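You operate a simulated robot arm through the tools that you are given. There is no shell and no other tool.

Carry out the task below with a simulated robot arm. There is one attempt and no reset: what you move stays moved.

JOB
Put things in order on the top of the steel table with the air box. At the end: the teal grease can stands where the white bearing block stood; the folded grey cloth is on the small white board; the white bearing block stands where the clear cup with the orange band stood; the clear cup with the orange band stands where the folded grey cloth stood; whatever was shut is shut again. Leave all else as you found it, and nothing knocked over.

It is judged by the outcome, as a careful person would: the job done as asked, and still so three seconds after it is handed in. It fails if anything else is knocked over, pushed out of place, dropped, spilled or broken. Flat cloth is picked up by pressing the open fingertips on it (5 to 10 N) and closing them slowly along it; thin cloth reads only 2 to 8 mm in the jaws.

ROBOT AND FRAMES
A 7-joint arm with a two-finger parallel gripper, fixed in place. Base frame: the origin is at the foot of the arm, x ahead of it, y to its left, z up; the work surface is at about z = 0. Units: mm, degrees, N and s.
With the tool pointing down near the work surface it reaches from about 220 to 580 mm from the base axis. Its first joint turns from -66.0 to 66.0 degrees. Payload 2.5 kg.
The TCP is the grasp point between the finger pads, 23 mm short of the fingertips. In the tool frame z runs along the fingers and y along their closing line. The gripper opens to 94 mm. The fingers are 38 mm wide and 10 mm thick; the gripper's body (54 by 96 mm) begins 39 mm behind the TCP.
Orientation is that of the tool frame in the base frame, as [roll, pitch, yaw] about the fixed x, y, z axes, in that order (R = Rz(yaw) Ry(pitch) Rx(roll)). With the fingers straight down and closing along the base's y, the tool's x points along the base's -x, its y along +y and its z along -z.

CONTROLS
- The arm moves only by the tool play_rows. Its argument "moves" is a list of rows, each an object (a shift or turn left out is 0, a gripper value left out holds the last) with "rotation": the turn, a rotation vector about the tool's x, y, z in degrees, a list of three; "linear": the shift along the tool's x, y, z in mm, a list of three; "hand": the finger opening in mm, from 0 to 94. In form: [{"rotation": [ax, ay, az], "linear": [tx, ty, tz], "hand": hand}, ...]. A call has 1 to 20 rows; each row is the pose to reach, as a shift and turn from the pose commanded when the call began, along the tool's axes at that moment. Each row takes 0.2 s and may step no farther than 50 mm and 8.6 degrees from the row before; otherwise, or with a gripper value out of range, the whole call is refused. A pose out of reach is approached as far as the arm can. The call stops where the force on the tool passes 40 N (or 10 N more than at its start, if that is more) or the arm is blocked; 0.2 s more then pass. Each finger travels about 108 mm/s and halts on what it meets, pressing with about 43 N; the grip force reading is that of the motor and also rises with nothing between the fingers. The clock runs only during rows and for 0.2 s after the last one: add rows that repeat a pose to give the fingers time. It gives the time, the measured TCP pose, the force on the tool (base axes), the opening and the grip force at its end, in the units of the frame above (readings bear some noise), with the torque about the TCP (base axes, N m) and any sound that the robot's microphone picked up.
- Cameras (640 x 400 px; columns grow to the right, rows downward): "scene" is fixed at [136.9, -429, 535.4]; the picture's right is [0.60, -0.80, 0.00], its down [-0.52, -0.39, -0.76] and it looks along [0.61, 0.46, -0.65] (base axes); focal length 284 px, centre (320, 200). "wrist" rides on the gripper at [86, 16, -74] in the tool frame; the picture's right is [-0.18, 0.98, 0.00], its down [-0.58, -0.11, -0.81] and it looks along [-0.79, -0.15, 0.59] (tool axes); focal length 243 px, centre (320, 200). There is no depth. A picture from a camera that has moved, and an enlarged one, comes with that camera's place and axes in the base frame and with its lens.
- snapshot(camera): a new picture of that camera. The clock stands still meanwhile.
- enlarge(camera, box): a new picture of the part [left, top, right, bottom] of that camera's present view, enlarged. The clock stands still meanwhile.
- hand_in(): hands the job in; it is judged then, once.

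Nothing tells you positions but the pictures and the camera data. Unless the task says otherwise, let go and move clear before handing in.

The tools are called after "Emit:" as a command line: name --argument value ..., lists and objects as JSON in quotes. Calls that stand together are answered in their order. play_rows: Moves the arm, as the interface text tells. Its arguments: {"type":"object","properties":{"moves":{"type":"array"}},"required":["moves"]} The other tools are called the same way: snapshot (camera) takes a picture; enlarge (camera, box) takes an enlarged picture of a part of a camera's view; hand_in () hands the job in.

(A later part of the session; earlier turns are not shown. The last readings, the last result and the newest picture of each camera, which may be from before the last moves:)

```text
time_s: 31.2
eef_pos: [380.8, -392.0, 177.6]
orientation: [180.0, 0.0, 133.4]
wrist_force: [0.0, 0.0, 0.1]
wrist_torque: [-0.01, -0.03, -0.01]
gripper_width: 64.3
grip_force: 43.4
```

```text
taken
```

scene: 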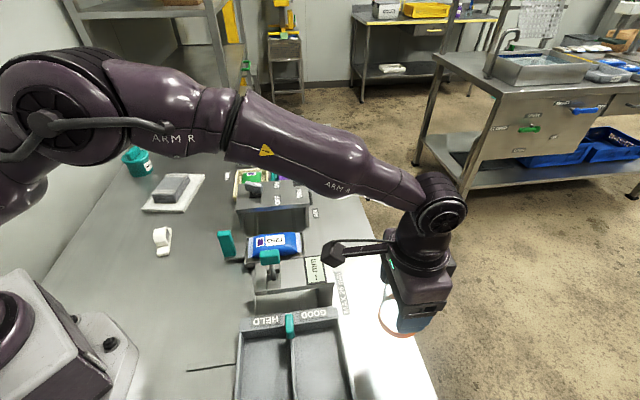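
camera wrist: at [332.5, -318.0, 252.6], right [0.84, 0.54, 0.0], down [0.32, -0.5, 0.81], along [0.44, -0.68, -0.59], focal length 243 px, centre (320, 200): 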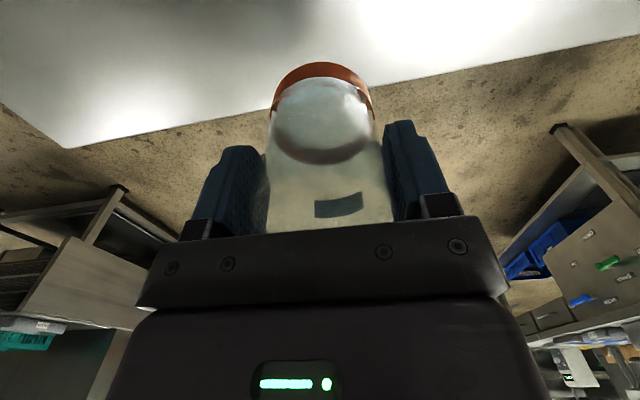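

The cup is up and upright. I will carry it level to above the spot where the cloth lay, near (535, -212).

Emit:
play_rows --moves '[{"linear": [1, 8, 0], "rotation": [0, 0, -1]}, {"linear": [3, 24, 0], "rotation": [0, 0, -3]}, {"linear": [6, 46, 0], "rotation": [0, 0, -6]}, {"linear": [9, 70, 0], "rotation": [0, 0, -8]}, {"linear": [12, 96, 0], "rotation": [0, 0, -11]}, {"linear": [15, 122, 0], "rotation": [0, 0, -14]}, {"linear": [18, 148, 0], "rotation": [0, 0, -17]}, {"linear": [21, 174, 0], "rotation": [0, 0, -19]}, {"linear": [24, 198, 0], "rotation": [0, 0, -21]}, {"linear": [27, 217, 0], "rotation": [0, 0, -23]}, {"linear": [29, 229, 0], "rotation": [0, 0, -25]}, {"linear": [29, 234, 0], "rotation": [0, 0, -25]}, {"linear": [29, 234, 0], "rotation": [0, 0, -25]}]'

Emit:
snapshot --camera "wrist"

Emit:
snapshot --camera "scene"

```text
time_s: 34.0
eef_pos: [529.5, -207.9, 179.1]
orientation: [-179.9, 0.1, 158.3]
wrist_force: [-0.6, -0.6, -0.3]
wrist_torque: [0.01, 0.01, -0.01]
gripper_width: 63.9
grip_force: 43.0
```

```text
taken
camera wrist: at [455.1, -161.9, 254.2], right [0.53, 0.85, 0.0], down [0.5, -0.32, 0.81], along [0.68, -0.43, -0.59], focal length 243 px, centre (320, 200)
```

wrist: 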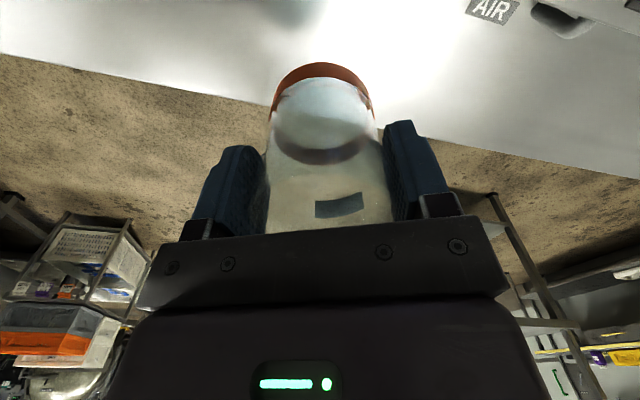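

```text
taken
```

scene: 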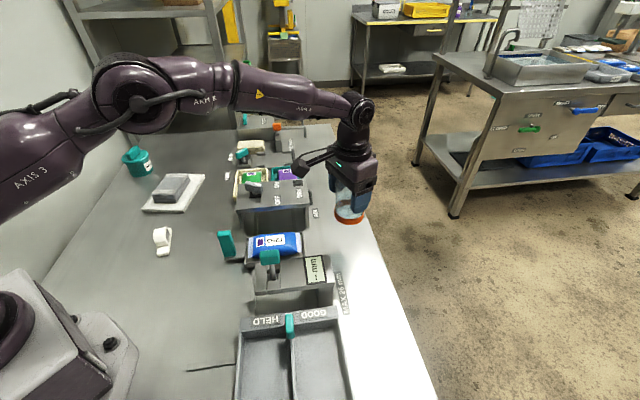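

The cup hangs right above the cloth's former place. I will lower it to a few millimetres above the table and check.

Emit:
play_rows --moves '[{"linear": [-1, -1, 10]}, {"linear": [-1, -1, 28]}, {"linear": [-1, -1, 48]}, {"linear": [-1, -1, 68]}, {"linear": [-1, -1, 84]}, {"linear": [-1, -1, 95]}, {"linear": [-1, -1, 102]}, {"linear": [-1, -1, 102]}]'

Emit:
snapshot --camera "wrist"

Emit:
enlarge --camera "scene" --box '[290, 170, 420, 280]'

```text
time_s: 35.8
eef_pos: [530.1, -210.3, 76.5]
orientation: [180.0, 0.0, 158.3]
wrist_force: [-0.5, 0.7, -0.2]
wrist_torque: [-0.02, -0.02, -0.02]
gripper_width: 63.9
grip_force: 43.1
```

```text
taken
camera wrist: at [456.2, -163.5, 150.7], right [0.53, 0.85, 0.0], down [0.5, -0.32, 0.81], along [0.68, -0.43, -0.59], focal length 243 px, centre (320, 200)
```

wrist: 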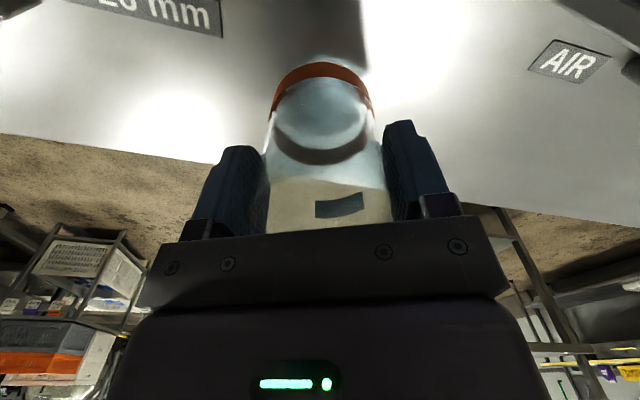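

```text
3.64 times, centred on (355, 225) of scene
camera zoom: at [136.9, -429.0, 535.4], right [0.6, -0.8, 0.0], down [-0.52, -0.39, -0.76], along [0.61, 0.46, -0.65], focal length 1031 px, centre (193, 109)
```

zoom: 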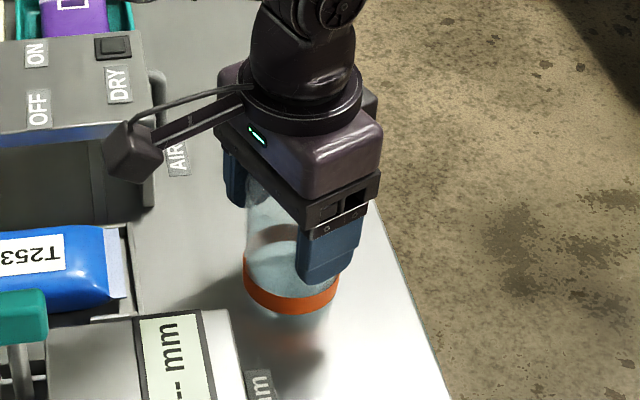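

The cup is about 8 mm above the table and within a few millimetres of the cloth's old centre. I will nudge it outward by about 3 mm and set it down slowly.

Emit:
play_rows --moves '[{"linear": [-2.4, 2, 2]}, {"linear": [-2.4, 2, 4]}, {"linear": [-2.4, 2, 5.5]}, {"linear": [-2.4, 2, 6.5]}, {"linear": [-2.4, 2, 6.5]}]'

Emit:
play_rows --moves '[{"linear": [0, 0, 1]}, {"linear": [0, 0, 1]}]'

Emit:
enlarge --camera "scene" --box '[310, 190, 400, 270]'

```text
time_s: 37.0
eef_pos: [534.6, -209.6, 70.9]
orientation: [-180.0, 0.0, 158.4]
wrist_force: [-0.2, -0.7, -0.7]
wrist_torque: [-0.01, 0.03, 0.03]
gripper_width: 63.6
grip_force: 43.0
```

```text
time_s: 37.6
eef_pos: [533.1, -209.4, 69.9]
orientation: [-180.0, -0.1, 158.3]
wrist_force: [-0.1, 0.0, -0.4]
wrist_torque: [0.03, 0.04, 0.0]
gripper_width: 63.8
grip_force: 43.5
```

```text
5.00 times, centred on (355, 230) of scene
camera zoom: at [136.9, -429.0, 535.4], right [0.6, -0.8, 0.0], down [-0.52, -0.39, -0.76], along [0.61, 0.46, -0.65], focal length 1417 px, centre (145, 50)
```

zoom: 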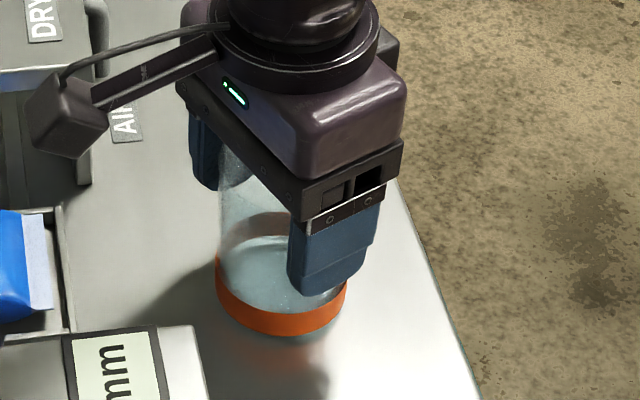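

Still no contact force; I will lower in 1 mm steps until the table carries the cup.

Emit:
play_rows --moves '[{"linear": [0, 0, 1]}, {"linear": [0, 0, 1]}]'

Emit:
play_rows --moves '[{"linear": [0, 0, 1]}, {"linear": [0, 0, 1]}]'

```text
time_s: 38.2
eef_pos: [532.9, -208.9, 68.9]
orientation: [-180.0, 0.0, 158.4]
wrist_force: [-0.7, 0.0, 1.0]
wrist_torque: [0.01, 0.01, 0.0]
gripper_width: 63.7
grip_force: 43.1
```

```text
time_s: 38.8
eef_pos: [534.7, -210.8, 68.7]
orientation: [180.0, 0.1, 158.4]
wrist_force: [-4.1, 1.4, 14.5]
wrist_torque: [0.05, 0.3, -0.03]
gripper_width: 63.7
grip_force: 42.6
```

The cup is down on the table (14 N). I will ease up by half a millimetre, open slowly, and rise straight up.

Emit:
play_rows --moves '[{"linear": [0, 0, -0.6]}, {"linear": [0, 0, -0.6], "hand": 67}, {"linear": [0, 0, -0.6], "hand": 72}, {"linear": [0, 0, -0.6], "hand": 80}, {"linear": [0, 0, -0.6], "hand": 94}, {"linear": [0, 0, -0.6], "hand": 94}]'

Emit:
snapshot --camera "wrist"

Emit:
enlarge --camera "scene" --box '[310, 190, 400, 270]'

```text
time_s: 40.2
eef_pos: [531.5, -209.0, 67.1]
orientation: [180.0, -0.1, 158.4]
wrist_force: [0.6, 0.0, 0.0]
wrist_torque: [-0.02, 0.0, -0.01]
gripper_width: 94.0
grip_force: 0.1
```

```text
taken
camera wrist: at [458.3, -161.9, 142.3], right [0.53, 0.85, 0.0], down [0.5, -0.32, 0.81], along [0.68, -0.43, -0.59], focal length 243 px, centre (320, 200)
```

wrist: 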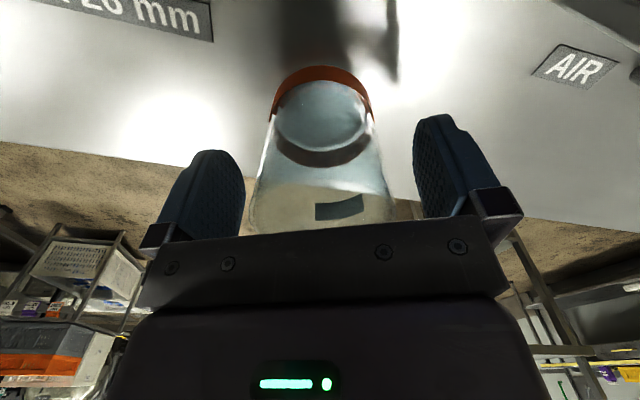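

```text
5.00 times, centred on (355, 230) of scene
camera zoom: at [136.9, -429.0, 535.4], right [0.6, -0.8, 0.0], down [-0.52, -0.39, -0.76], along [0.61, 0.46, -0.65], focal length 1417 px, centre (145, 50)
```

zoom: 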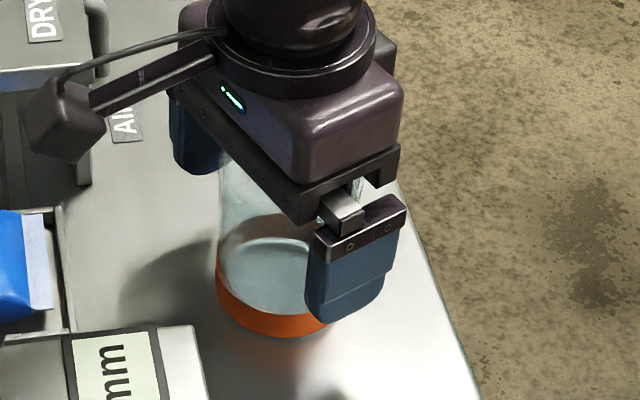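

The cup stands on its own and both fingers are clear. I will rise straight up above it.

Emit:
play_rows --moves '[{"linear": [0, 0, -10]}, {"linear": [0, 0, -25]}, {"linear": [0, 0, -50]}, {"linear": [0, 0, -90]}, {"linear": [0, 0, -130]}, {"linear": [0, 0, -170]}, {"linear": [0, 0, -195]}, {"linear": [0, 0, -195]}]'

Emit:
snapshot --camera "scene"

Emit:
enlarge --camera "scene" --box '[310, 190, 400, 270]'

Emit:
snapshot --camera "wrist"

```text
time_s: 42.0
eef_pos: [533.5, -209.1, 263.8]
orientation: [179.9, -0.1, 158.4]
wrist_force: [-0.5, -0.3, -0.1]
wrist_torque: [0.0, -0.01, -0.01]
gripper_width: 94.2
grip_force: 0.1
```

```text
taken
```

scene: 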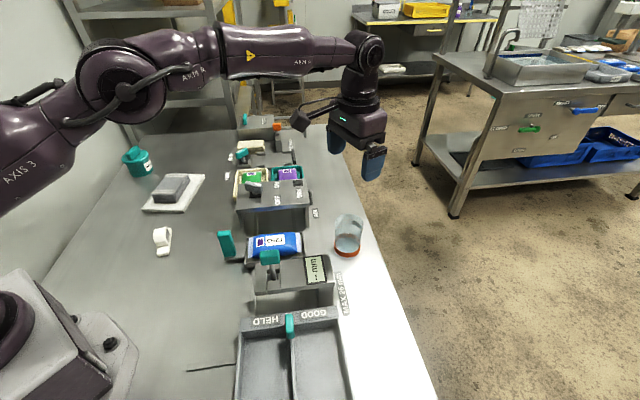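

```text
5.00 times, centred on (355, 230) of scene
camera zoom: at [136.9, -429.0, 535.4], right [0.6, -0.8, 0.0], down [-0.52, -0.39, -0.76], along [0.61, 0.46, -0.65], focal length 1417 px, centre (145, 50)
```

zoom: 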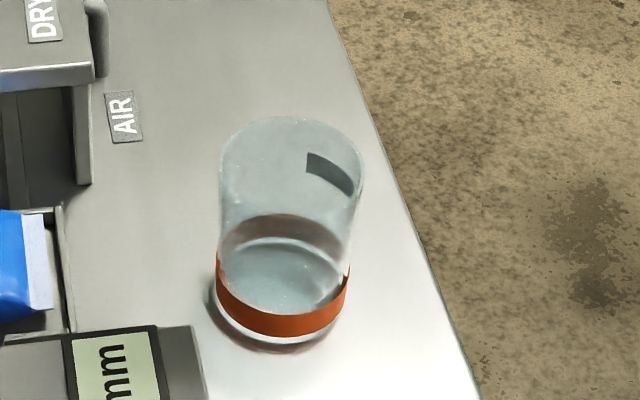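

```text
taken
camera wrist: at [459.9, -162.5, 338.8], right [0.53, 0.85, 0.0], down [0.5, -0.32, 0.81], along [0.68, -0.43, -0.59], focal length 243 px, centre (320, 200)
```

wrist: 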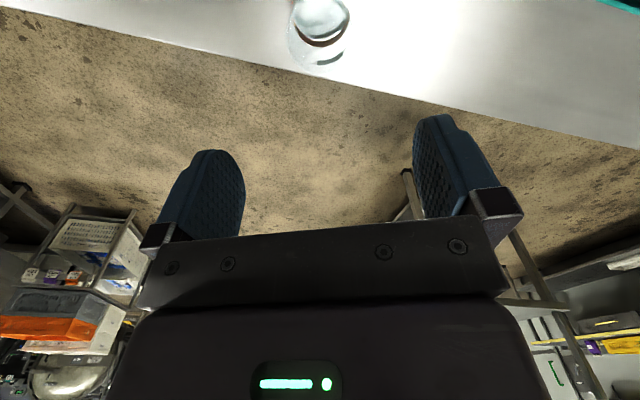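

The cup stands upright where the cloth lay. Next is the white bearing block near (276, 153); I will move the empty gripper high across the table to look at it from above.

Emit:
play_rows --moves '[{"linear": [12, 7, 0], "rotation": [0, 0, -2]}, {"linear": [38, 21, 0], "rotation": [0, 0, -7]}, {"linear": [66, 37, 0], "rotation": [0, 0, -12]}, {"linear": [96, 53, 0], "rotation": [0, 0, -17]}, {"linear": [127, 70, 0], "rotation": [0, 0, -23]}, {"linear": [158, 87, 0], "rotation": [0, 0, -28]}, {"linear": [189, 105, 0], "rotation": [0, 0, -34]}, {"linear": [220, 122, 0], "rotation": [0, 0, -39]}, {"linear": [251, 139, 0], "rotation": [0, 0, -45]}, {"linear": [282, 156, 0], "rotation": [0, 0, -50]}, {"linear": [312, 173, 0], "rotation": [0, 0, -56]}, {"linear": [340, 189, 10], "rotation": [0, 0, -61]}, {"linear": [363, 201, 25], "rotation": [0, 0, -65]}, {"linear": [378, 210, 45], "rotation": [0, 0, -68]}, {"linear": [384, 213, 64], "rotation": [0, 0, -68.6]}, {"linear": [384, 213, 64], "rotation": [0, 0, -68.6]}]'

Emit:
snapshot --camera "wrist"

Emit:
snapshot --camera "scene"

```text
time_s: 45.4
eef_pos: [254.2, 128.3, 196.5]
orientation: [180.0, -0.1, -132.9]
wrist_force: [-0.1, 0.0, -0.7]
wrist_torque: [0.01, -0.06, 0.02]
gripper_width: 94.0
grip_force: 0.0
```

```text
taken
camera wrist: at [184.2, 76.6, 272.1], right [-0.59, 0.8, 0.0], down [0.48, 0.35, 0.81], along [0.65, 0.48, -0.59], focal length 243 px, centre (320, 200)
```

wrist: 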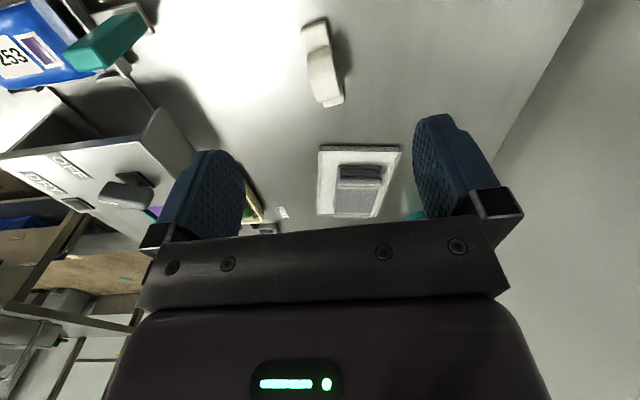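

```text
taken
```

scene: 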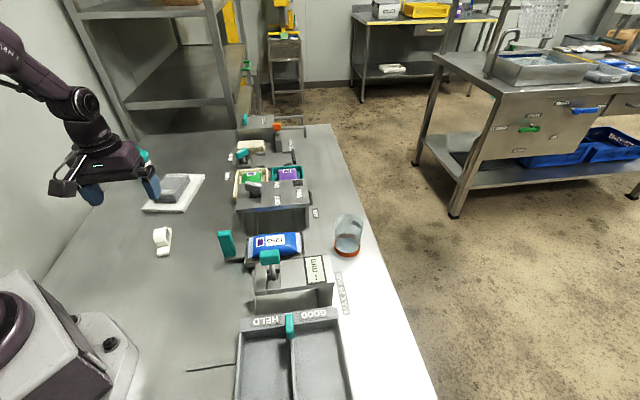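

Emit:
enlarge --camera "wrist" --box '[270, 0, 390, 125]'

Emit:
enlarge --camera "wrist" --box '[300, 130, 430, 225]'

```text
3.20 times, centred on (330, 62) of wrist
camera zoom: at [184.2, 76.6, 272.1], right [-0.59, 0.8, 0.0], down [0.48, 0.35, 0.81], along [0.65, 0.48, -0.59], focal length 776 px, centre (288, 640)
```

zoom: 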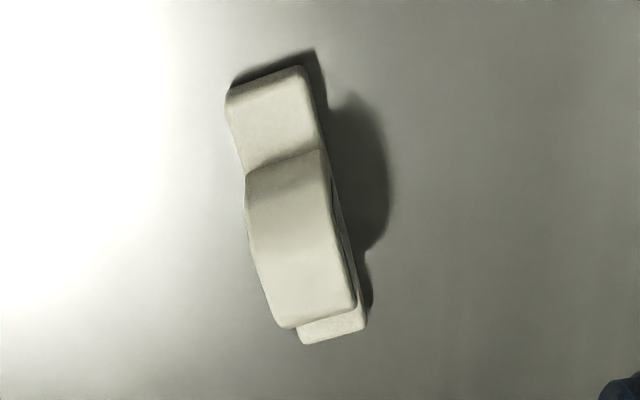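

```text
4.21 times, centred on (365, 178) of wrist
camera zoom: at [184.2, 76.6, 272.1], right [-0.59, 0.8, 0.0], down [0.48, 0.35, 0.81], along [0.65, 0.48, -0.59], focal length 1022 px, centre (130, 295)
```

zoom: 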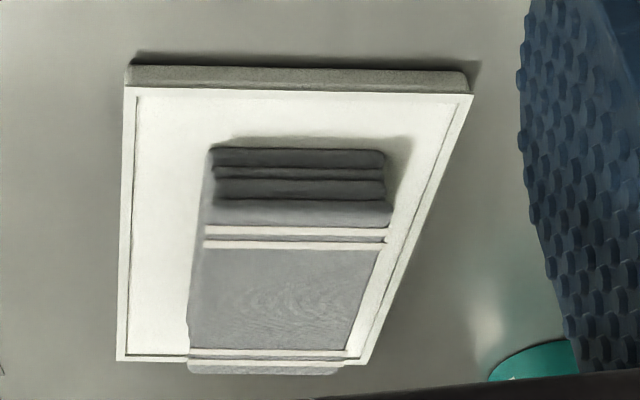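

The bearing block is about 84 x 24 mm in plan and 50 mm tall, centred near (281, 156), with its long axis at about 53 degrees. I will move over it, align the yaw, and lower to a height just above it.

Emit:
play_rows --moves '[{"linear": [-12, 0, 0], "rotation": [0, 0, -2]}, {"linear": [-26, -1, 10], "rotation": [0, 0, -4]}, {"linear": [-37, -1.2, 25], "rotation": [0, 0, -6.2]}, {"linear": [-37.7, -1.2, 45], "rotation": [0, 0, -6.2]}, {"linear": [-37.7, -1.2, 65], "rotation": [0, 0, -6.2]}, {"linear": [-37.7, -1.2, 76], "rotation": [0, 0, -6.2]}, {"linear": [-37.7, -1.2, 76], "rotation": [0, 0, -6.2]}]'

Emit:
snapshot --camera "wrist"

Emit:
enlarge --camera "scene" --box '[100, 180, 220, 275]'

```text
time_s: 47.0
eef_pos: [282.7, 155.4, 122.3]
orientation: [-179.9, 0.0, -126.9]
wrist_force: [0.1, 0.0, -0.8]
wrist_torque: [0.02, -0.02, 0.01]
gripper_width: 94.0
grip_force: 0.0
```

```text
taken
camera wrist: at [217.9, 96.1, 197.0], right [-0.68, 0.74, 0.0], down [0.44, 0.4, 0.81], along [0.59, 0.55, -0.59], focal length 243 px, centre (320, 200)
```

wrist: 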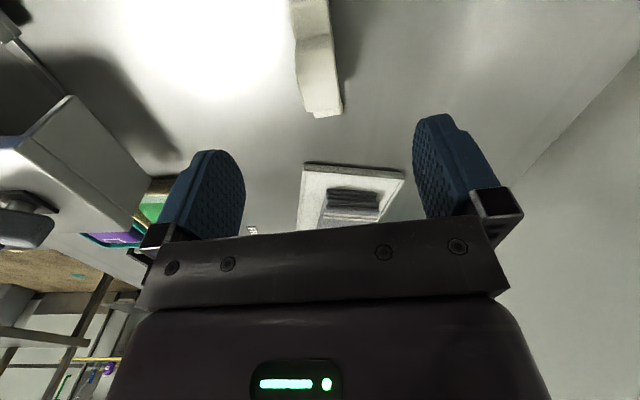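

```text
4.21 times, centred on (160, 228) of scene
camera zoom: at [136.9, -429.0, 535.4], right [0.6, -0.8, 0.0], down [-0.52, -0.39, -0.76], along [0.61, 0.46, -0.65], focal length 1194 px, centre (994, 84)
```

zoom: 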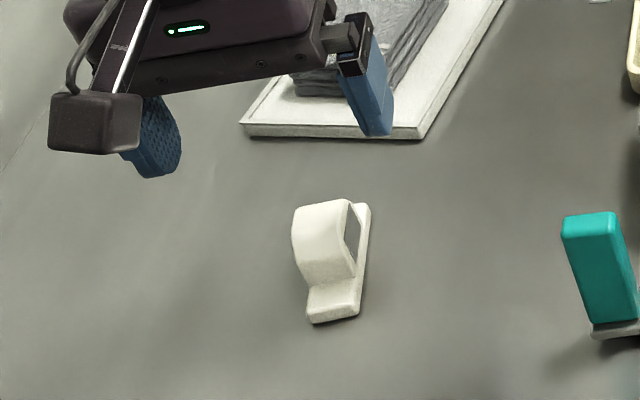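

The block lies straight along the finger line and centred. I will lower so the pads flank its housing, with the tips about 10 mm above the table.

Emit:
play_rows --moves '[{"linear": [-3, 0, 15], "hand": 80}, {"linear": [-3, 0, 30], "hand": 66}, {"linear": [-3, 0, 45], "hand": 60}, {"linear": [-3, 0, 60], "hand": 60}, {"linear": [-3, 0, 75], "hand": 60}, {"linear": [-3, 0, 85], "hand": 60}, {"linear": [-3, 0, 90], "hand": 60}, {"linear": [-3, 0, 90], "hand": 60}]'

Emit:
snapshot --camera "wrist"

Emit:
enlarge --camera "scene" --box '[110, 190, 220, 275]'

```text
time_s: 48.8
eef_pos: [282.7, 159.4, 32.3]
orientation: [180.0, 0.0, -126.8]
wrist_force: [0.2, 0.4, -0.3]
wrist_torque: [0.02, 0.03, -0.01]
gripper_width: 60.1
grip_force: 0.1
```

```text
taken
camera wrist: at [218.0, 100.4, 107.3], right [-0.68, 0.74, 0.0], down [0.44, 0.4, 0.81], along [0.59, 0.55, -0.59], focal length 243 px, centre (320, 200)
```

wrist: 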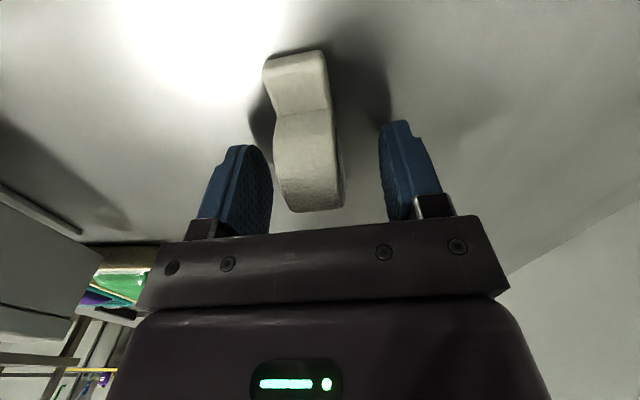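

```text
4.71 times, centred on (165, 232) of scene
camera zoom: at [136.9, -429.0, 535.4], right [0.6, -0.8, 0.0], down [-0.52, -0.39, -0.76], along [0.61, 0.46, -0.65], focal length 1334 px, centre (1049, 47)
```

zoom: 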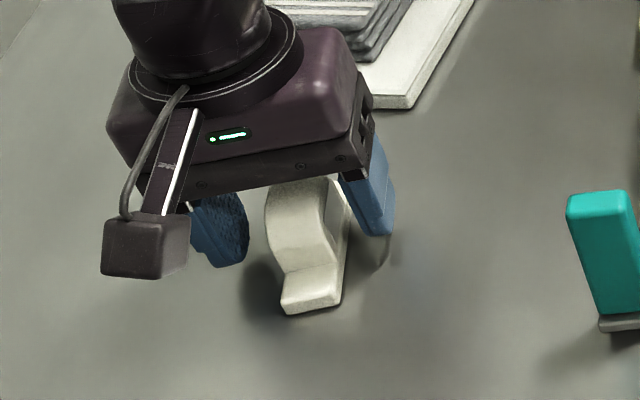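

The block is about 5 mm off toward the left finger, so I will shift by that, then close gently on the housing.

Emit:
play_rows --moves '[{"linear": [1, -2.5, 0], "hand": 60}, {"linear": [2, -5, 0], "hand": 60}, {"linear": [2, -5, 0], "hand": 52}, {"linear": [2, -5, 0], "hand": 44}, {"linear": [2, -5, 0], "hand": 38}, {"linear": [2, -5, 0], "hand": 33}, {"linear": [2, -5, 0], "hand": 29}, {"linear": [2, -5, 0], "hand": 26}, {"linear": [2, -5, 0], "hand": 22}, {"linear": [2, -5, 0], "hand": 18}, {"linear": [2, -5, 0], "hand": 18}]'

Emit:
snapshot --camera "wrist"

Emit:
enlarge --camera "scene" --box '[110, 190, 220, 275]'

```text
time_s: 51.2
eef_pos: [286.6, 154.4, 32.0]
orientation: [180.0, 0.0, -126.8]
wrist_force: [0.3, -1.0, 1.4]
wrist_torque: [0.09, -0.05, -0.03]
gripper_width: 25.5
grip_force: 43.2
```

```text
taken
camera wrist: at [221.5, 94.8, 107.6], right [-0.68, 0.74, 0.0], down [0.44, 0.4, 0.81], along [0.59, 0.55, -0.59], focal length 243 px, centre (320, 200)
```

wrist: 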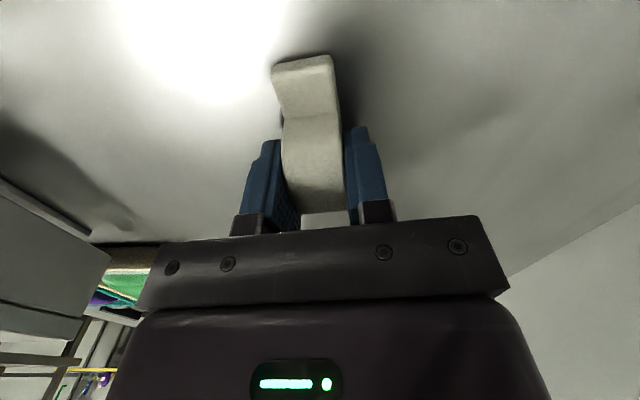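

```text
4.71 times, centred on (165, 232) of scene
camera zoom: at [136.9, -429.0, 535.4], right [0.6, -0.8, 0.0], down [-0.52, -0.39, -0.76], along [0.61, 0.46, -0.65], focal length 1334 px, centre (1049, 47)
```

zoom: 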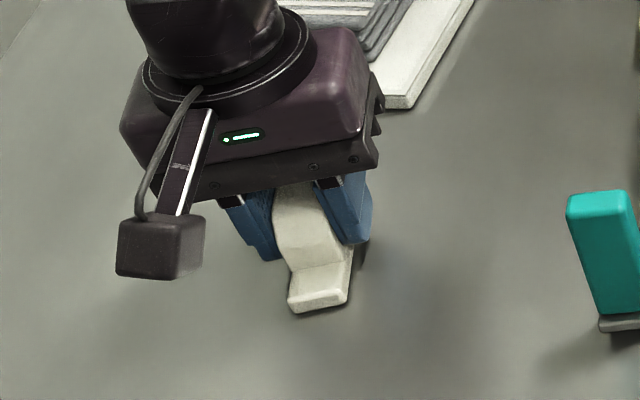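

The block is held at 25 mm. I will lift it, check it hangs well, and then carry it on.

Emit:
play_rows --moves '[{"linear": [0, 0, -6]}, {"linear": [0, 0, -15]}, {"linear": [0, 0, -30]}, {"linear": [0, 0, -50]}, {"linear": [0, 0, -80]}, {"linear": [0, 0, -120]}, {"linear": [0, 0, -160]}, {"linear": [0, 0, -190]}, {"linear": [0, 0, -200]}, {"linear": [0, 0, -200]}]'

Emit:
snapshot --camera "wrist"

Emit:
enlarge --camera "scene" --box '[60, 120, 240, 270]'

```text
time_s: 53.4
eef_pos: [287.0, 153.3, 233.0]
orientation: [-179.9, 0.0, -126.8]
wrist_force: [-1.0, -0.5, -0.3]
wrist_torque: [0.01, 0.01, -0.02]
gripper_width: 25.6
grip_force: 43.0
```

```text
taken
camera wrist: at [221.8, 93.3, 309.1], right [-0.68, 0.74, 0.0], down [0.44, 0.4, 0.81], along [0.59, 0.55, -0.59], focal length 243 px, centre (320, 200)
```

wrist: 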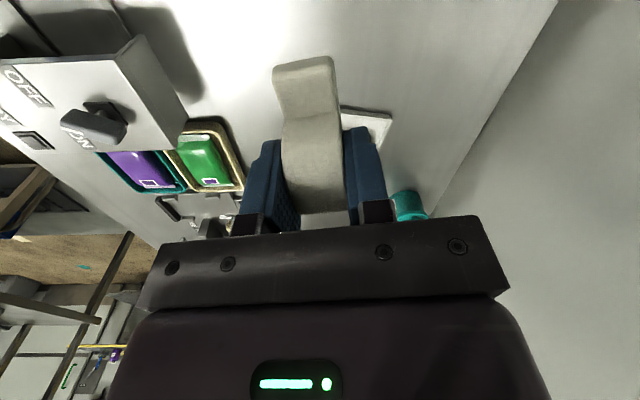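

```text
2.67 times, centred on (150, 195) of scene
camera zoom: at [136.9, -429.0, 535.4], right [0.6, -0.8, 0.0], down [-0.52, -0.39, -0.76], along [0.61, 0.46, -0.65], focal length 756 px, centre (773, 213)
```

zoom: 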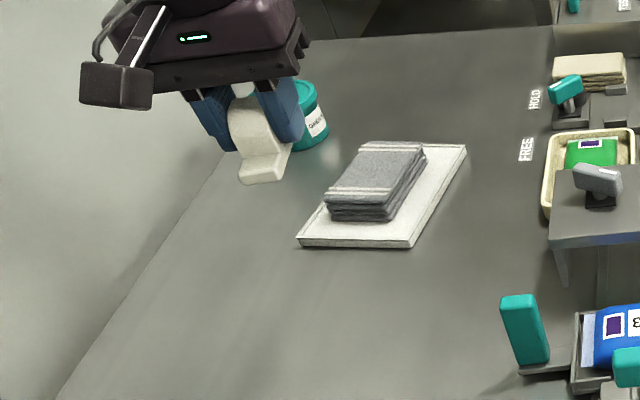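

The block hangs securely. I will carry it level at this height over to above the cup's old place near (379, -396), keeping its long side parallel to the table edge.

Emit:
play_rows --moves '[{"linear": [10, -10, 0], "rotation": [0, 0, 0]}, {"linear": [32, -34, 0], "rotation": [0, 0, 1]}, {"linear": [57, -60, 0], "rotation": [0, 0, 1]}, {"linear": [83, -88, 0], "rotation": [0, 0, 2]}, {"linear": [109, -115, 0], "rotation": [0, 0, 2]}, {"linear": [135, -143, 0], "rotation": [0, 0, 3]}, {"linear": [161, -170, 0], "rotation": [0, 0, 4]}, {"linear": [187, -198, 0], "rotation": [0, 0, 4]}, {"linear": [213, -225, 0], "rotation": [0, 0, 5]}, {"linear": [239, -252, 0], "rotation": [0, 0, 6]}, {"linear": [265, -280, 0], "rotation": [0, 0, 6]}, {"linear": [291, -307, 0], "rotation": [0, 0, 7]}, {"linear": [317, -335, 0], "rotation": [0, 0, 8]}, {"linear": [341, -360, 0], "rotation": [0, 0, 8]}, {"linear": [361, -381, 0], "rotation": [0, 0, 9]}, {"linear": [375, -396, 0], "rotation": [0, 0, 9.4]}, {"linear": [381.6, -403, 0], "rotation": [0, 0, 9.4]}, {"linear": [381.6, -403, 0], "rotation": [0, 0, 9.4]}]'

Emit:
snapshot --camera "wrist"

Emit:
snapshot --camera "scene"

```text
time_s: 57.2
eef_pos: [379.7, -392.6, 231.1]
orientation: [179.9, 0.0, -136.2]
wrist_force: [0.5, 0.1, -1.4]
wrist_torque: [0.01, 0.0, -0.01]
gripper_width: 25.8
grip_force: 43.2
```

```text
taken
camera wrist: at [305.8, -440.5, 307.1], right [-0.55, 0.84, 0.0], down [0.5, 0.32, 0.81], along [0.67, 0.44, -0.59], focal length 243 px, centre (320, 200)
```

wrist: 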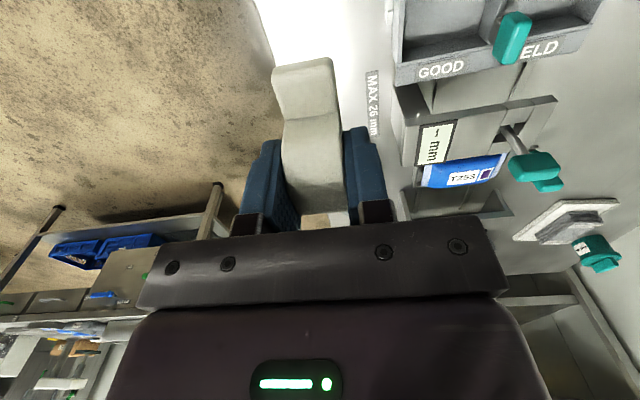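

```text
taken
```

scene: 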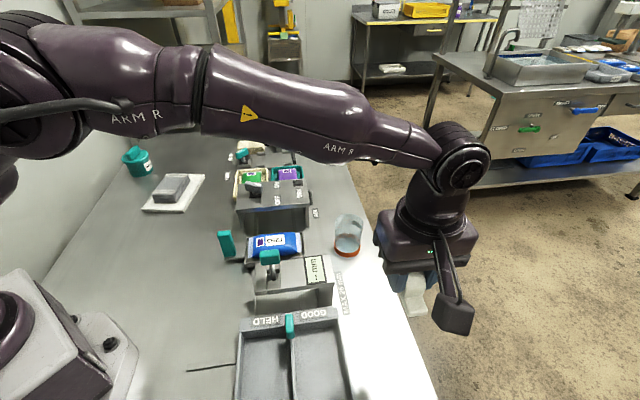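

The block is above the cup's old place. I will lower it to about 10 mm above the table and check its position.

Emit:
play_rows --moves '[{"linear": [0, 0, 25]}, {"linear": [0, 0, 60]}, {"linear": [0, 0, 95]}, {"linear": [0, 0, 130]}, {"linear": [0, 0, 155]}, {"linear": [0, 0, 172]}, {"linear": [0, 0, 184]}, {"linear": [0, 0, 188]}, {"linear": [0, 0, 188]}]'

Emit:
snapshot --camera "wrist"

Emit:
enlarge --camera "scene" --box '[320, 260, 460, 390]'

```text
time_s: 59.2
eef_pos: [379.3, -391.4, 43.0]
orientation: [-179.9, -0.1, -136.3]
wrist_force: [-0.3, -0.5, -0.4]
wrist_torque: [0.02, 0.0, 0.0]
gripper_width: 25.6
grip_force: 42.3
```

```text
taken
camera wrist: at [305.7, -440.8, 118.8], right [-0.55, 0.84, 0.0], down [0.49, 0.32, 0.81], along [0.68, 0.44, -0.59], focal length 243 px, centre (320, 200)
```

wrist: 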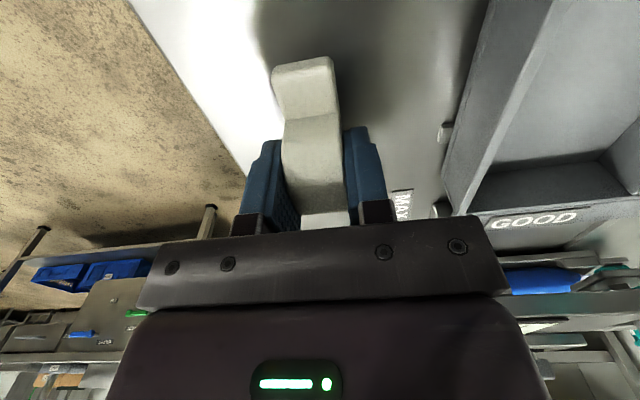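

```text
3.08 times, centred on (390, 325) of scene
camera zoom: at [136.9, -429.0, 535.4], right [0.6, -0.8, 0.0], down [-0.52, -0.39, -0.76], along [0.61, 0.46, -0.65], focal length 872 px, centre (105, -185)
```

zoom: 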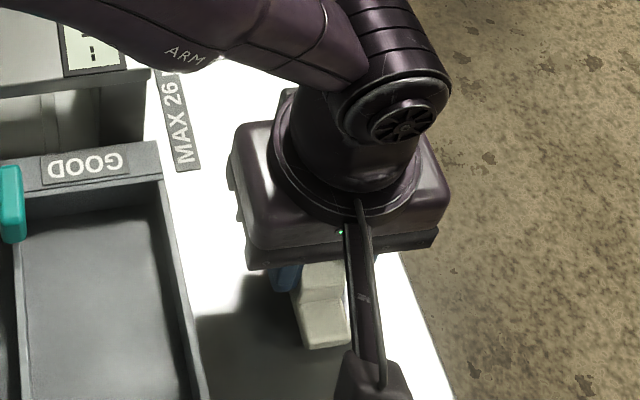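

The block is a few millimetres from the target; I will shift it slightly and set it down slowly.

Emit:
play_rows --moves '[{"linear": [1, -1, 3]}, {"linear": [2, -2.2, 6]}, {"linear": [2, -2.2, 8]}, {"linear": [2, -2.2, 9]}, {"linear": [2, -2.2, 9]}]'

Emit:
play_rows --moves '[{"linear": [0, 0, 1]}, {"linear": [0, 0, 1]}]'

```text
time_s: 60.4
eef_pos: [379.4, -395.7, 36.8]
orientation: [-179.9, 0.0, -136.2]
wrist_force: [-0.3, -0.2, -1.5]
wrist_torque: [0.01, -0.02, 0.03]
gripper_width: 25.6
grip_force: 43.0
```

```text
time_s: 61.0
eef_pos: [378.7, -395.1, 36.2]
orientation: [-179.9, 0.0, -136.2]
wrist_force: [-0.4, -0.4, -1.5]
wrist_torque: [0.03, 0.04, -0.02]
gripper_width: 25.8
grip_force: 42.6
```

No contact yet at z of about 36; the block should touch near z = 32. I continue down in 1 mm steps.

Emit:
play_rows --moves '[{"linear": [0, 0, 1]}, {"linear": [0, 0, 2]}, {"linear": [0, 0, 2]}]'

Emit:
play_rows --moves '[{"linear": [0, 0, 1]}, {"linear": [0, 0, 1]}]'

```text
time_s: 61.8
eef_pos: [379.7, -394.1, 33.5]
orientation: [179.9, 0.0, -136.2]
wrist_force: [0.1, -0.3, -0.8]
wrist_torque: [-0.03, 0.01, 0.01]
gripper_width: 25.5
grip_force: 42.9
```

```text
time_s: 62.4
eef_pos: [380.7, -395.2, 32.2]
orientation: [-180.0, 0.1, -136.2]
wrist_force: [-1.6, 0.5, 2.7]
wrist_torque: [0.19, -0.05, 0.08]
gripper_width: 25.4
grip_force: 43.0
```

Contact begins. I will press down another 0.7 mm and then open just enough to clear the block.

Emit:
play_rows --moves '[{"linear": [0, 0, 0.7]}, {"linear": [0, 0, 0.7]}]'

Emit:
play_rows --moves '[{"hand": 27}, {"hand": 30}, {"hand": 36}, {"hand": 44}, {"hand": 54}, {"hand": 54}]'

Emit:
snapshot --camera "wrist"

```text
time_s: 63.0
eef_pos: [380.5, -395.4, 31.4]
orientation: [-179.9, -0.1, -136.3]
wrist_force: [-3.0, 6.1, 17.5]
wrist_torque: [0.17, 0.19, -0.03]
gripper_width: 25.6
grip_force: 42.6
```

```text
time_s: 64.4
eef_pos: [379.1, -396.6, 30.1]
orientation: [179.9, 0.0, -136.2]
wrist_force: [-0.6, 0.9, 0.7]
wrist_torque: [0.03, 0.01, -0.02]
gripper_width: 54.0
grip_force: 0.1
```

```text
taken
camera wrist: at [305.8, -443.8, 106.2], right [-0.55, 0.84, 0.0], down [0.49, 0.32, 0.81], along [0.67, 0.44, -0.59], focal length 243 px, centre (320, 200)
```

wrist: 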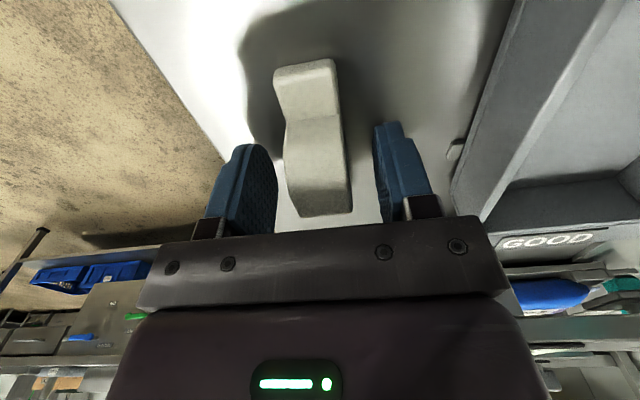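

The block stands on the table and the fingers are clear on both sides. I will rise straight up and check it.

Emit:
play_rows --moves '[{"linear": [0, 0, -10]}, {"linear": [0, 0, -25]}, {"linear": [0, 0, -50]}, {"linear": [0, 0, -90]}, {"linear": [0, 0, -130]}, {"linear": [0, 0, -170]}, {"linear": [0, 0, -210]}, {"linear": [0, 0, -230]}, {"linear": [0, 0, -230]}]'

Emit:
enlarge --camera "scene" --box '[330, 290, 440, 390]'

Emit:
snapshot --camera "wrist"

Emit:
snapshot --camera "scene"

```text
time_s: 66.4
eef_pos: [381.2, -396.0, 262.8]
orientation: [-180.0, 0.0, -136.2]
wrist_force: [0.0, -1.1, -0.1]
wrist_torque: [0.01, -0.01, -0.01]
gripper_width: 54.1
grip_force: 0.0
```

```text
4.00 times, centred on (385, 340) of scene
camera zoom: at [136.9, -429.0, 535.4], right [0.6, -0.8, 0.0], down [-0.52, -0.39, -0.76], along [0.61, 0.46, -0.65], focal length 1134 px, centre (60, -360)
```

zoom: 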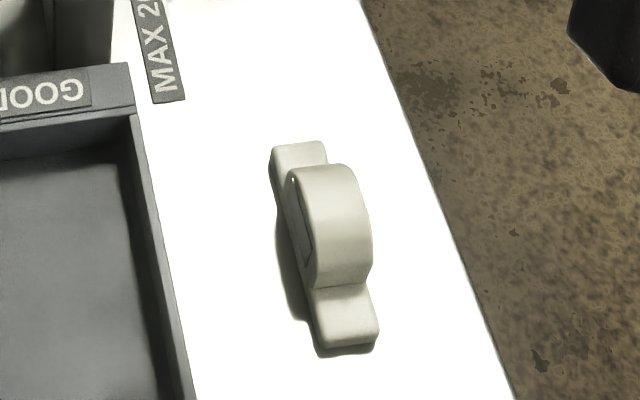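

```text
taken
camera wrist: at [307.6, -444.4, 337.6], right [-0.55, 0.84, 0.0], down [0.49, 0.32, 0.81], along [0.67, 0.44, -0.59], focal length 243 px, centre (320, 200)
```

wrist: 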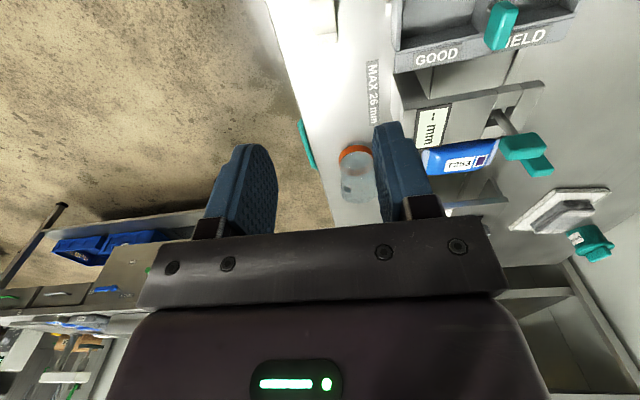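

```text
taken
```

scene: 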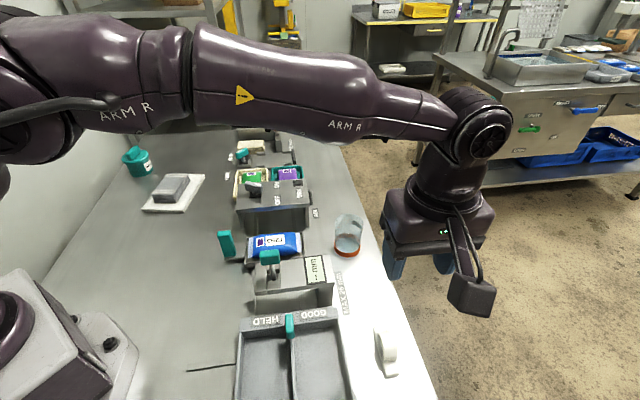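

The block stands upright where the cup stood. I notice a teal strip by the table edge in the wrist view, so I will enlarge it before going on.

Emit:
enlarge --camera "wrist" --box '[260, 90, 400, 210]'

Emit:
enlarge --camera "wrist" --box '[480, 150, 640, 270]'

```text
3.33 times, centred on (330, 150) of wrist
camera zoom: at [307.6, -444.4, 337.6], right [-0.55, 0.84, 0.0], down [0.49, 0.32, 0.81], along [0.67, 0.44, -0.59], focal length 809 px, centre (287, 367)
```

zoom: 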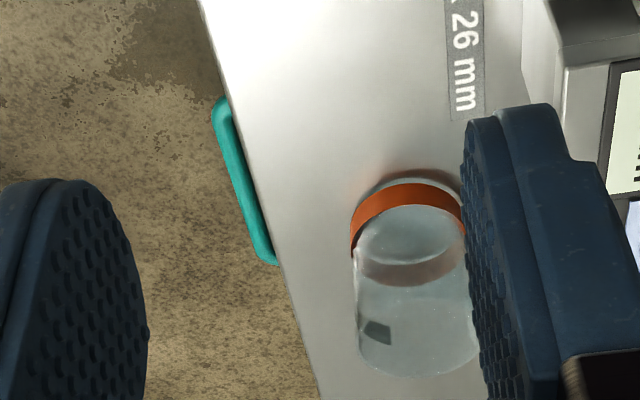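

```text
3.33 times, centred on (560, 210) of wrist
camera zoom: at [307.6, -444.4, 337.6], right [-0.55, 0.84, 0.0], down [0.49, 0.32, 0.81], along [0.67, 0.44, -0.59], focal length 809 px, centre (-480, 167)
```

zoom: 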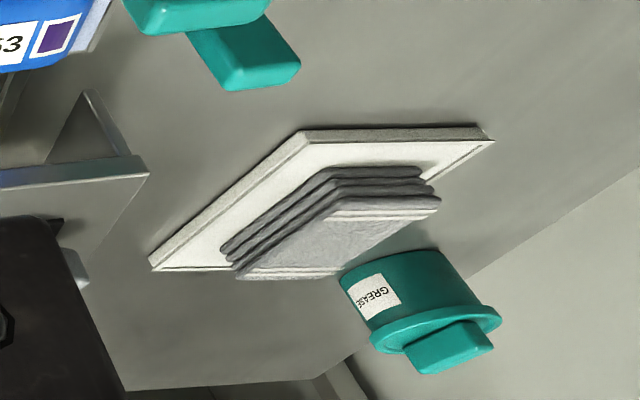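

The teal strip is just a drawer handle on the table's side, untouched. Now the last item: I will swing high across to look at the grease can near (398, 505).

Emit:
play_rows --moves '[{"linear": [-10, 13, 0], "hand": 94}, {"linear": [-30, 38, 0]}, {"linear": [-56, 70, 0], "rotation": [0, 0, -1]}, {"linear": [-84, 105, 0], "rotation": [0, 0, -1]}, {"linear": [-112, 140, 0], "rotation": [0, 0, -2]}, {"linear": [-140, 175, 0], "rotation": [0, 0, -2]}, {"linear": [-168, 210, 0], "rotation": [0, 0, -3]}, {"linear": [-196, 245, 0], "rotation": [0, 0, -3]}, {"linear": [-224, 280, 0], "rotation": [0, 0, -4]}, {"linear": [-252, 315, 0], "rotation": [0, 0, -4]}, {"linear": [-280, 350, 0], "rotation": [0, 0, -5]}, {"linear": [-308, 385, 0], "rotation": [0, 0, -5]}, {"linear": [-336, 420, 0], "rotation": [0, 0, -6]}, {"linear": [-364, 456, 0], "rotation": [0, 0, -6]}, {"linear": [-392, 491, 0], "rotation": [0, 0, -7]}, {"linear": [-420, 526, 0], "rotation": [0, 0, -7]}, {"linear": [-448, 561, 5], "rotation": [0, 0, -8]}, {"linear": [-474, 594, 10], "rotation": [0, 0, -8]}, {"linear": [-494, 619.5, 13], "rotation": [0, 0, -8]}, {"linear": [-494, 619.5, 13], "rotation": [0, 0, -8]}]'

Emit:
snapshot --camera "wrist"

Emit:
snapshot --camera "scene"

```text
time_s: 70.6
eef_pos: [305.8, 393.0, 248.5]
orientation: [-179.9, 0.1, -128.2]
wrist_force: [0.4, -0.7, -0.4]
wrist_torque: [0.02, 0.01, -0.03]
gripper_width: 94.1
grip_force: 0.2
```

```text
taken
camera wrist: at [239.2, 335.3, 323.7], right [-0.66, 0.75, 0.0], down [0.45, 0.39, 0.81], along [0.61, 0.53, -0.59], focal length 243 px, centre (320, 200)
```

wrist: 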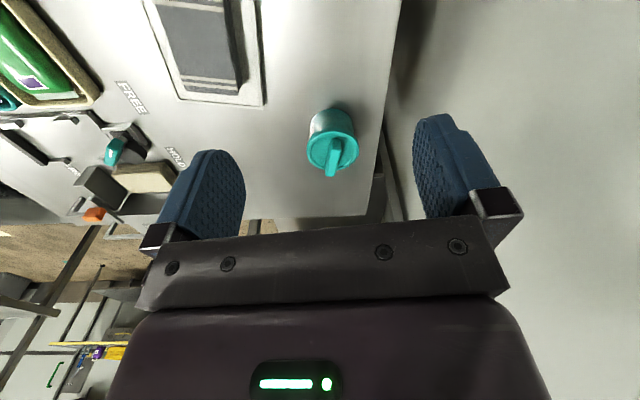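

```text
taken
```

scene: 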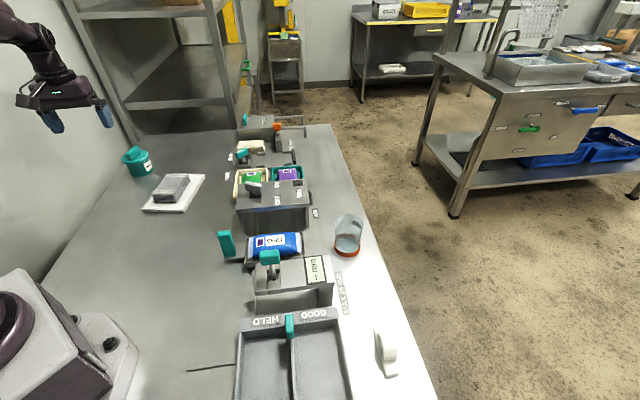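

Emit:
enlarge --camera "wrist" --box '[270, 80, 400, 200]'

Emit:
enlarge --camera "scene" --box '[110, 135, 170, 185]'

```text
3.33 times, centred on (335, 140) of wrist
camera zoom: at [239.2, 335.3, 323.7], right [-0.66, 0.75, 0.0], down [0.45, 0.39, 0.81], along [0.61, 0.53, -0.59], focal length 809 px, centre (270, 400)
```

zoom: 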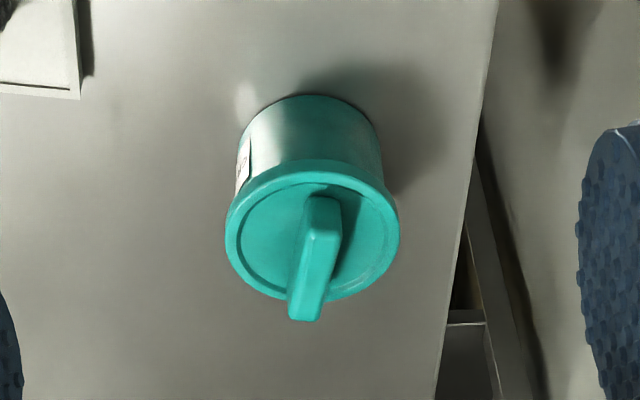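

```text
8.00 times, centred on (140, 160) of scene
camera zoom: at [136.9, -429.0, 535.4], right [0.6, -0.8, 0.0], down [-0.52, -0.39, -0.76], along [0.61, 0.46, -0.65], focal length 2268 px, centre (1760, 520)
```

zoom: 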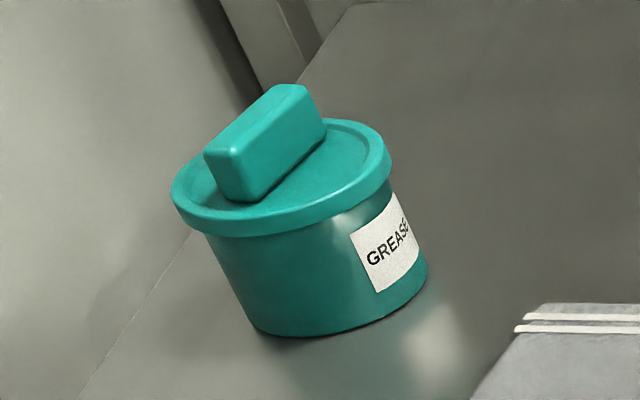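

The can stands near (410, 510), about 654 mm from the base axis, beyond the straight-down reach, so I will tilt the tool outward. Its lid has a handle bar running at about 33 degrees; I will first turn and tilt the gripper in place and look again.

Emit:
play_rows --moves '[{"rotation": [0, 0, 6], "hand": 80}, {"rotation": [0, 0, 12], "hand": 60}, {"rotation": [0, 0, 18.8], "hand": 50}, {"rotation": [0, 0, 18.8], "hand": 50}]'

Emit:
play_rows --moves '[{"rotation": [0, -6, 0]}, {"rotation": [0, -13, 0]}, {"rotation": [0, -20, 0]}, {"rotation": [0, -26, 0]}, {"rotation": [0, -30, 0]}, {"rotation": [0, -30, 0]}]'

Emit:
snapshot --camera "wrist"

Emit:
snapshot --camera "scene"

```text
time_s: 71.6
eef_pos: [307.4, 393.9, 249.2]
orientation: [179.9, 0.0, -147.2]
wrist_force: [-1.1, 0.8, 0.7]
wrist_torque: [0.0, -0.03, -0.03]
gripper_width: 49.8
grip_force: 0.1
```

```text
time_s: 73.0
eef_pos: [310.2, 392.8, 248.8]
orientation: [-179.9, 30.0, -147.0]
wrist_force: [0.3, -0.8, 0.0]
wrist_torque: [-0.01, -0.01, -0.01]
gripper_width: 50.0
grip_force: 0.1
```

```text
taken
camera wrist: at [205.4, 346.0, 269.8], right [-0.4, 0.91, 0.09], down [0.14, -0.04, 0.99], along [0.9, 0.41, -0.12], focal length 243 px, centre (320, 200)
```

wrist: 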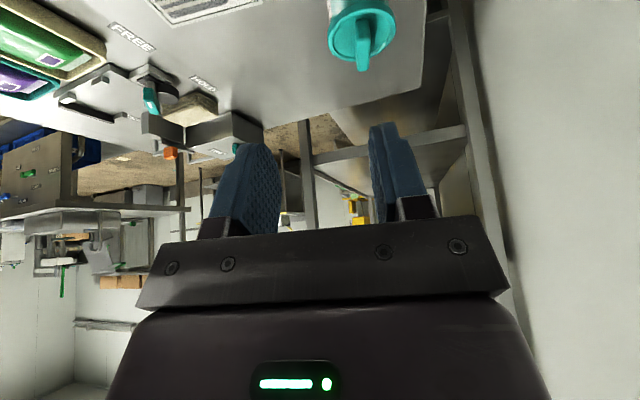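

```text
taken
```

scene: 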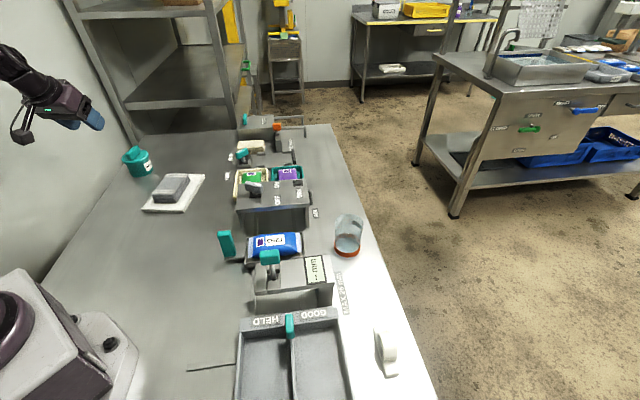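

The tilt of 30 degrees outward works. I will enlarge the can in this view to refine the handle bar's position.

Emit:
enlarge --camera "wrist" --box '[300, 0, 430, 90]'

```text
4.44 times, centred on (365, 45) of wrist
camera zoom: at [205.4, 346.0, 269.8], right [-0.4, 0.91, 0.09], down [0.14, -0.04, 0.99], along [0.9, 0.41, -0.12], focal length 1078 px, centre (120, 889)
```

zoom: 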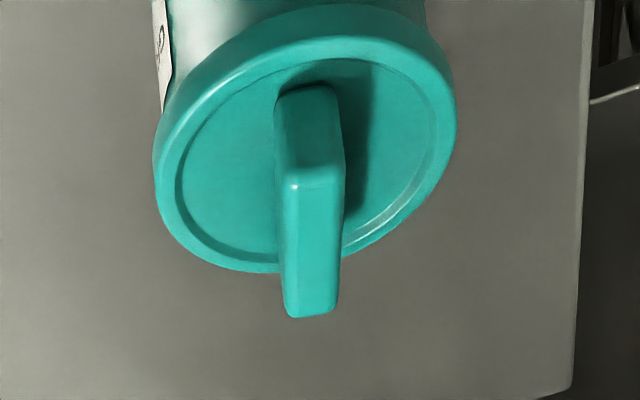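

The handle bar is 13 mm wide, 50 mm long, runs at 33 degrees and is centred near (413, 511), with its top at about z = 80. I will move the tilted gripper to a point about 40 mm above the bar and see whether the arm reaches there.

Emit:
play_rows --moves '[{"linear": [-8, 4, 16]}, {"linear": [-22, 12, 45]}, {"linear": [-38, 21, 77]}, {"linear": [-54, 29, 109]}, {"linear": [-68, 37, 138]}, {"linear": [-76, 41, 153]}, {"linear": [-79, 43, 160]}, {"linear": [-79, 43, 160]}]'

Emit:
snapshot --camera "wrist"

Emit:
enlarge --camera "scene" --box '[80, 90, 200, 190]'

```text
time_s: 74.8
eef_pos: [410.2, 508.5, 148.4]
orientation: [-180.0, 30.0, -147.0]
wrist_force: [0.6, -0.7, -0.1]
wrist_torque: [0.03, 0.03, -0.04]
gripper_width: 50.2
grip_force: 0.0
```

```text
taken
camera wrist: at [306.4, 461.6, 169.9], right [-0.4, 0.91, 0.09], down [0.14, -0.04, 0.99], along [0.9, 0.41, -0.12], focal length 243 px, centre (320, 200)
```

wrist: 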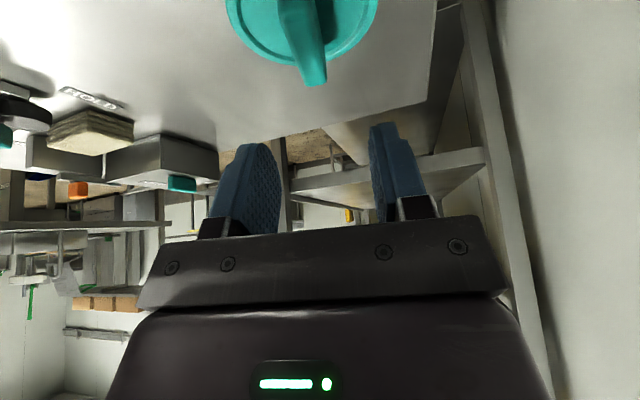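

```text
4.00 times, centred on (140, 140) of scene
camera zoom: at [136.9, -429.0, 535.4], right [0.6, -0.8, 0.0], down [-0.52, -0.39, -0.76], along [0.61, 0.46, -0.65], focal length 1134 px, centre (1040, 440)
```

zoom: 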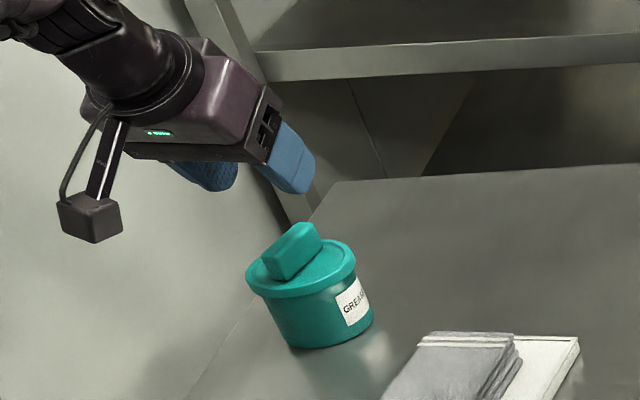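

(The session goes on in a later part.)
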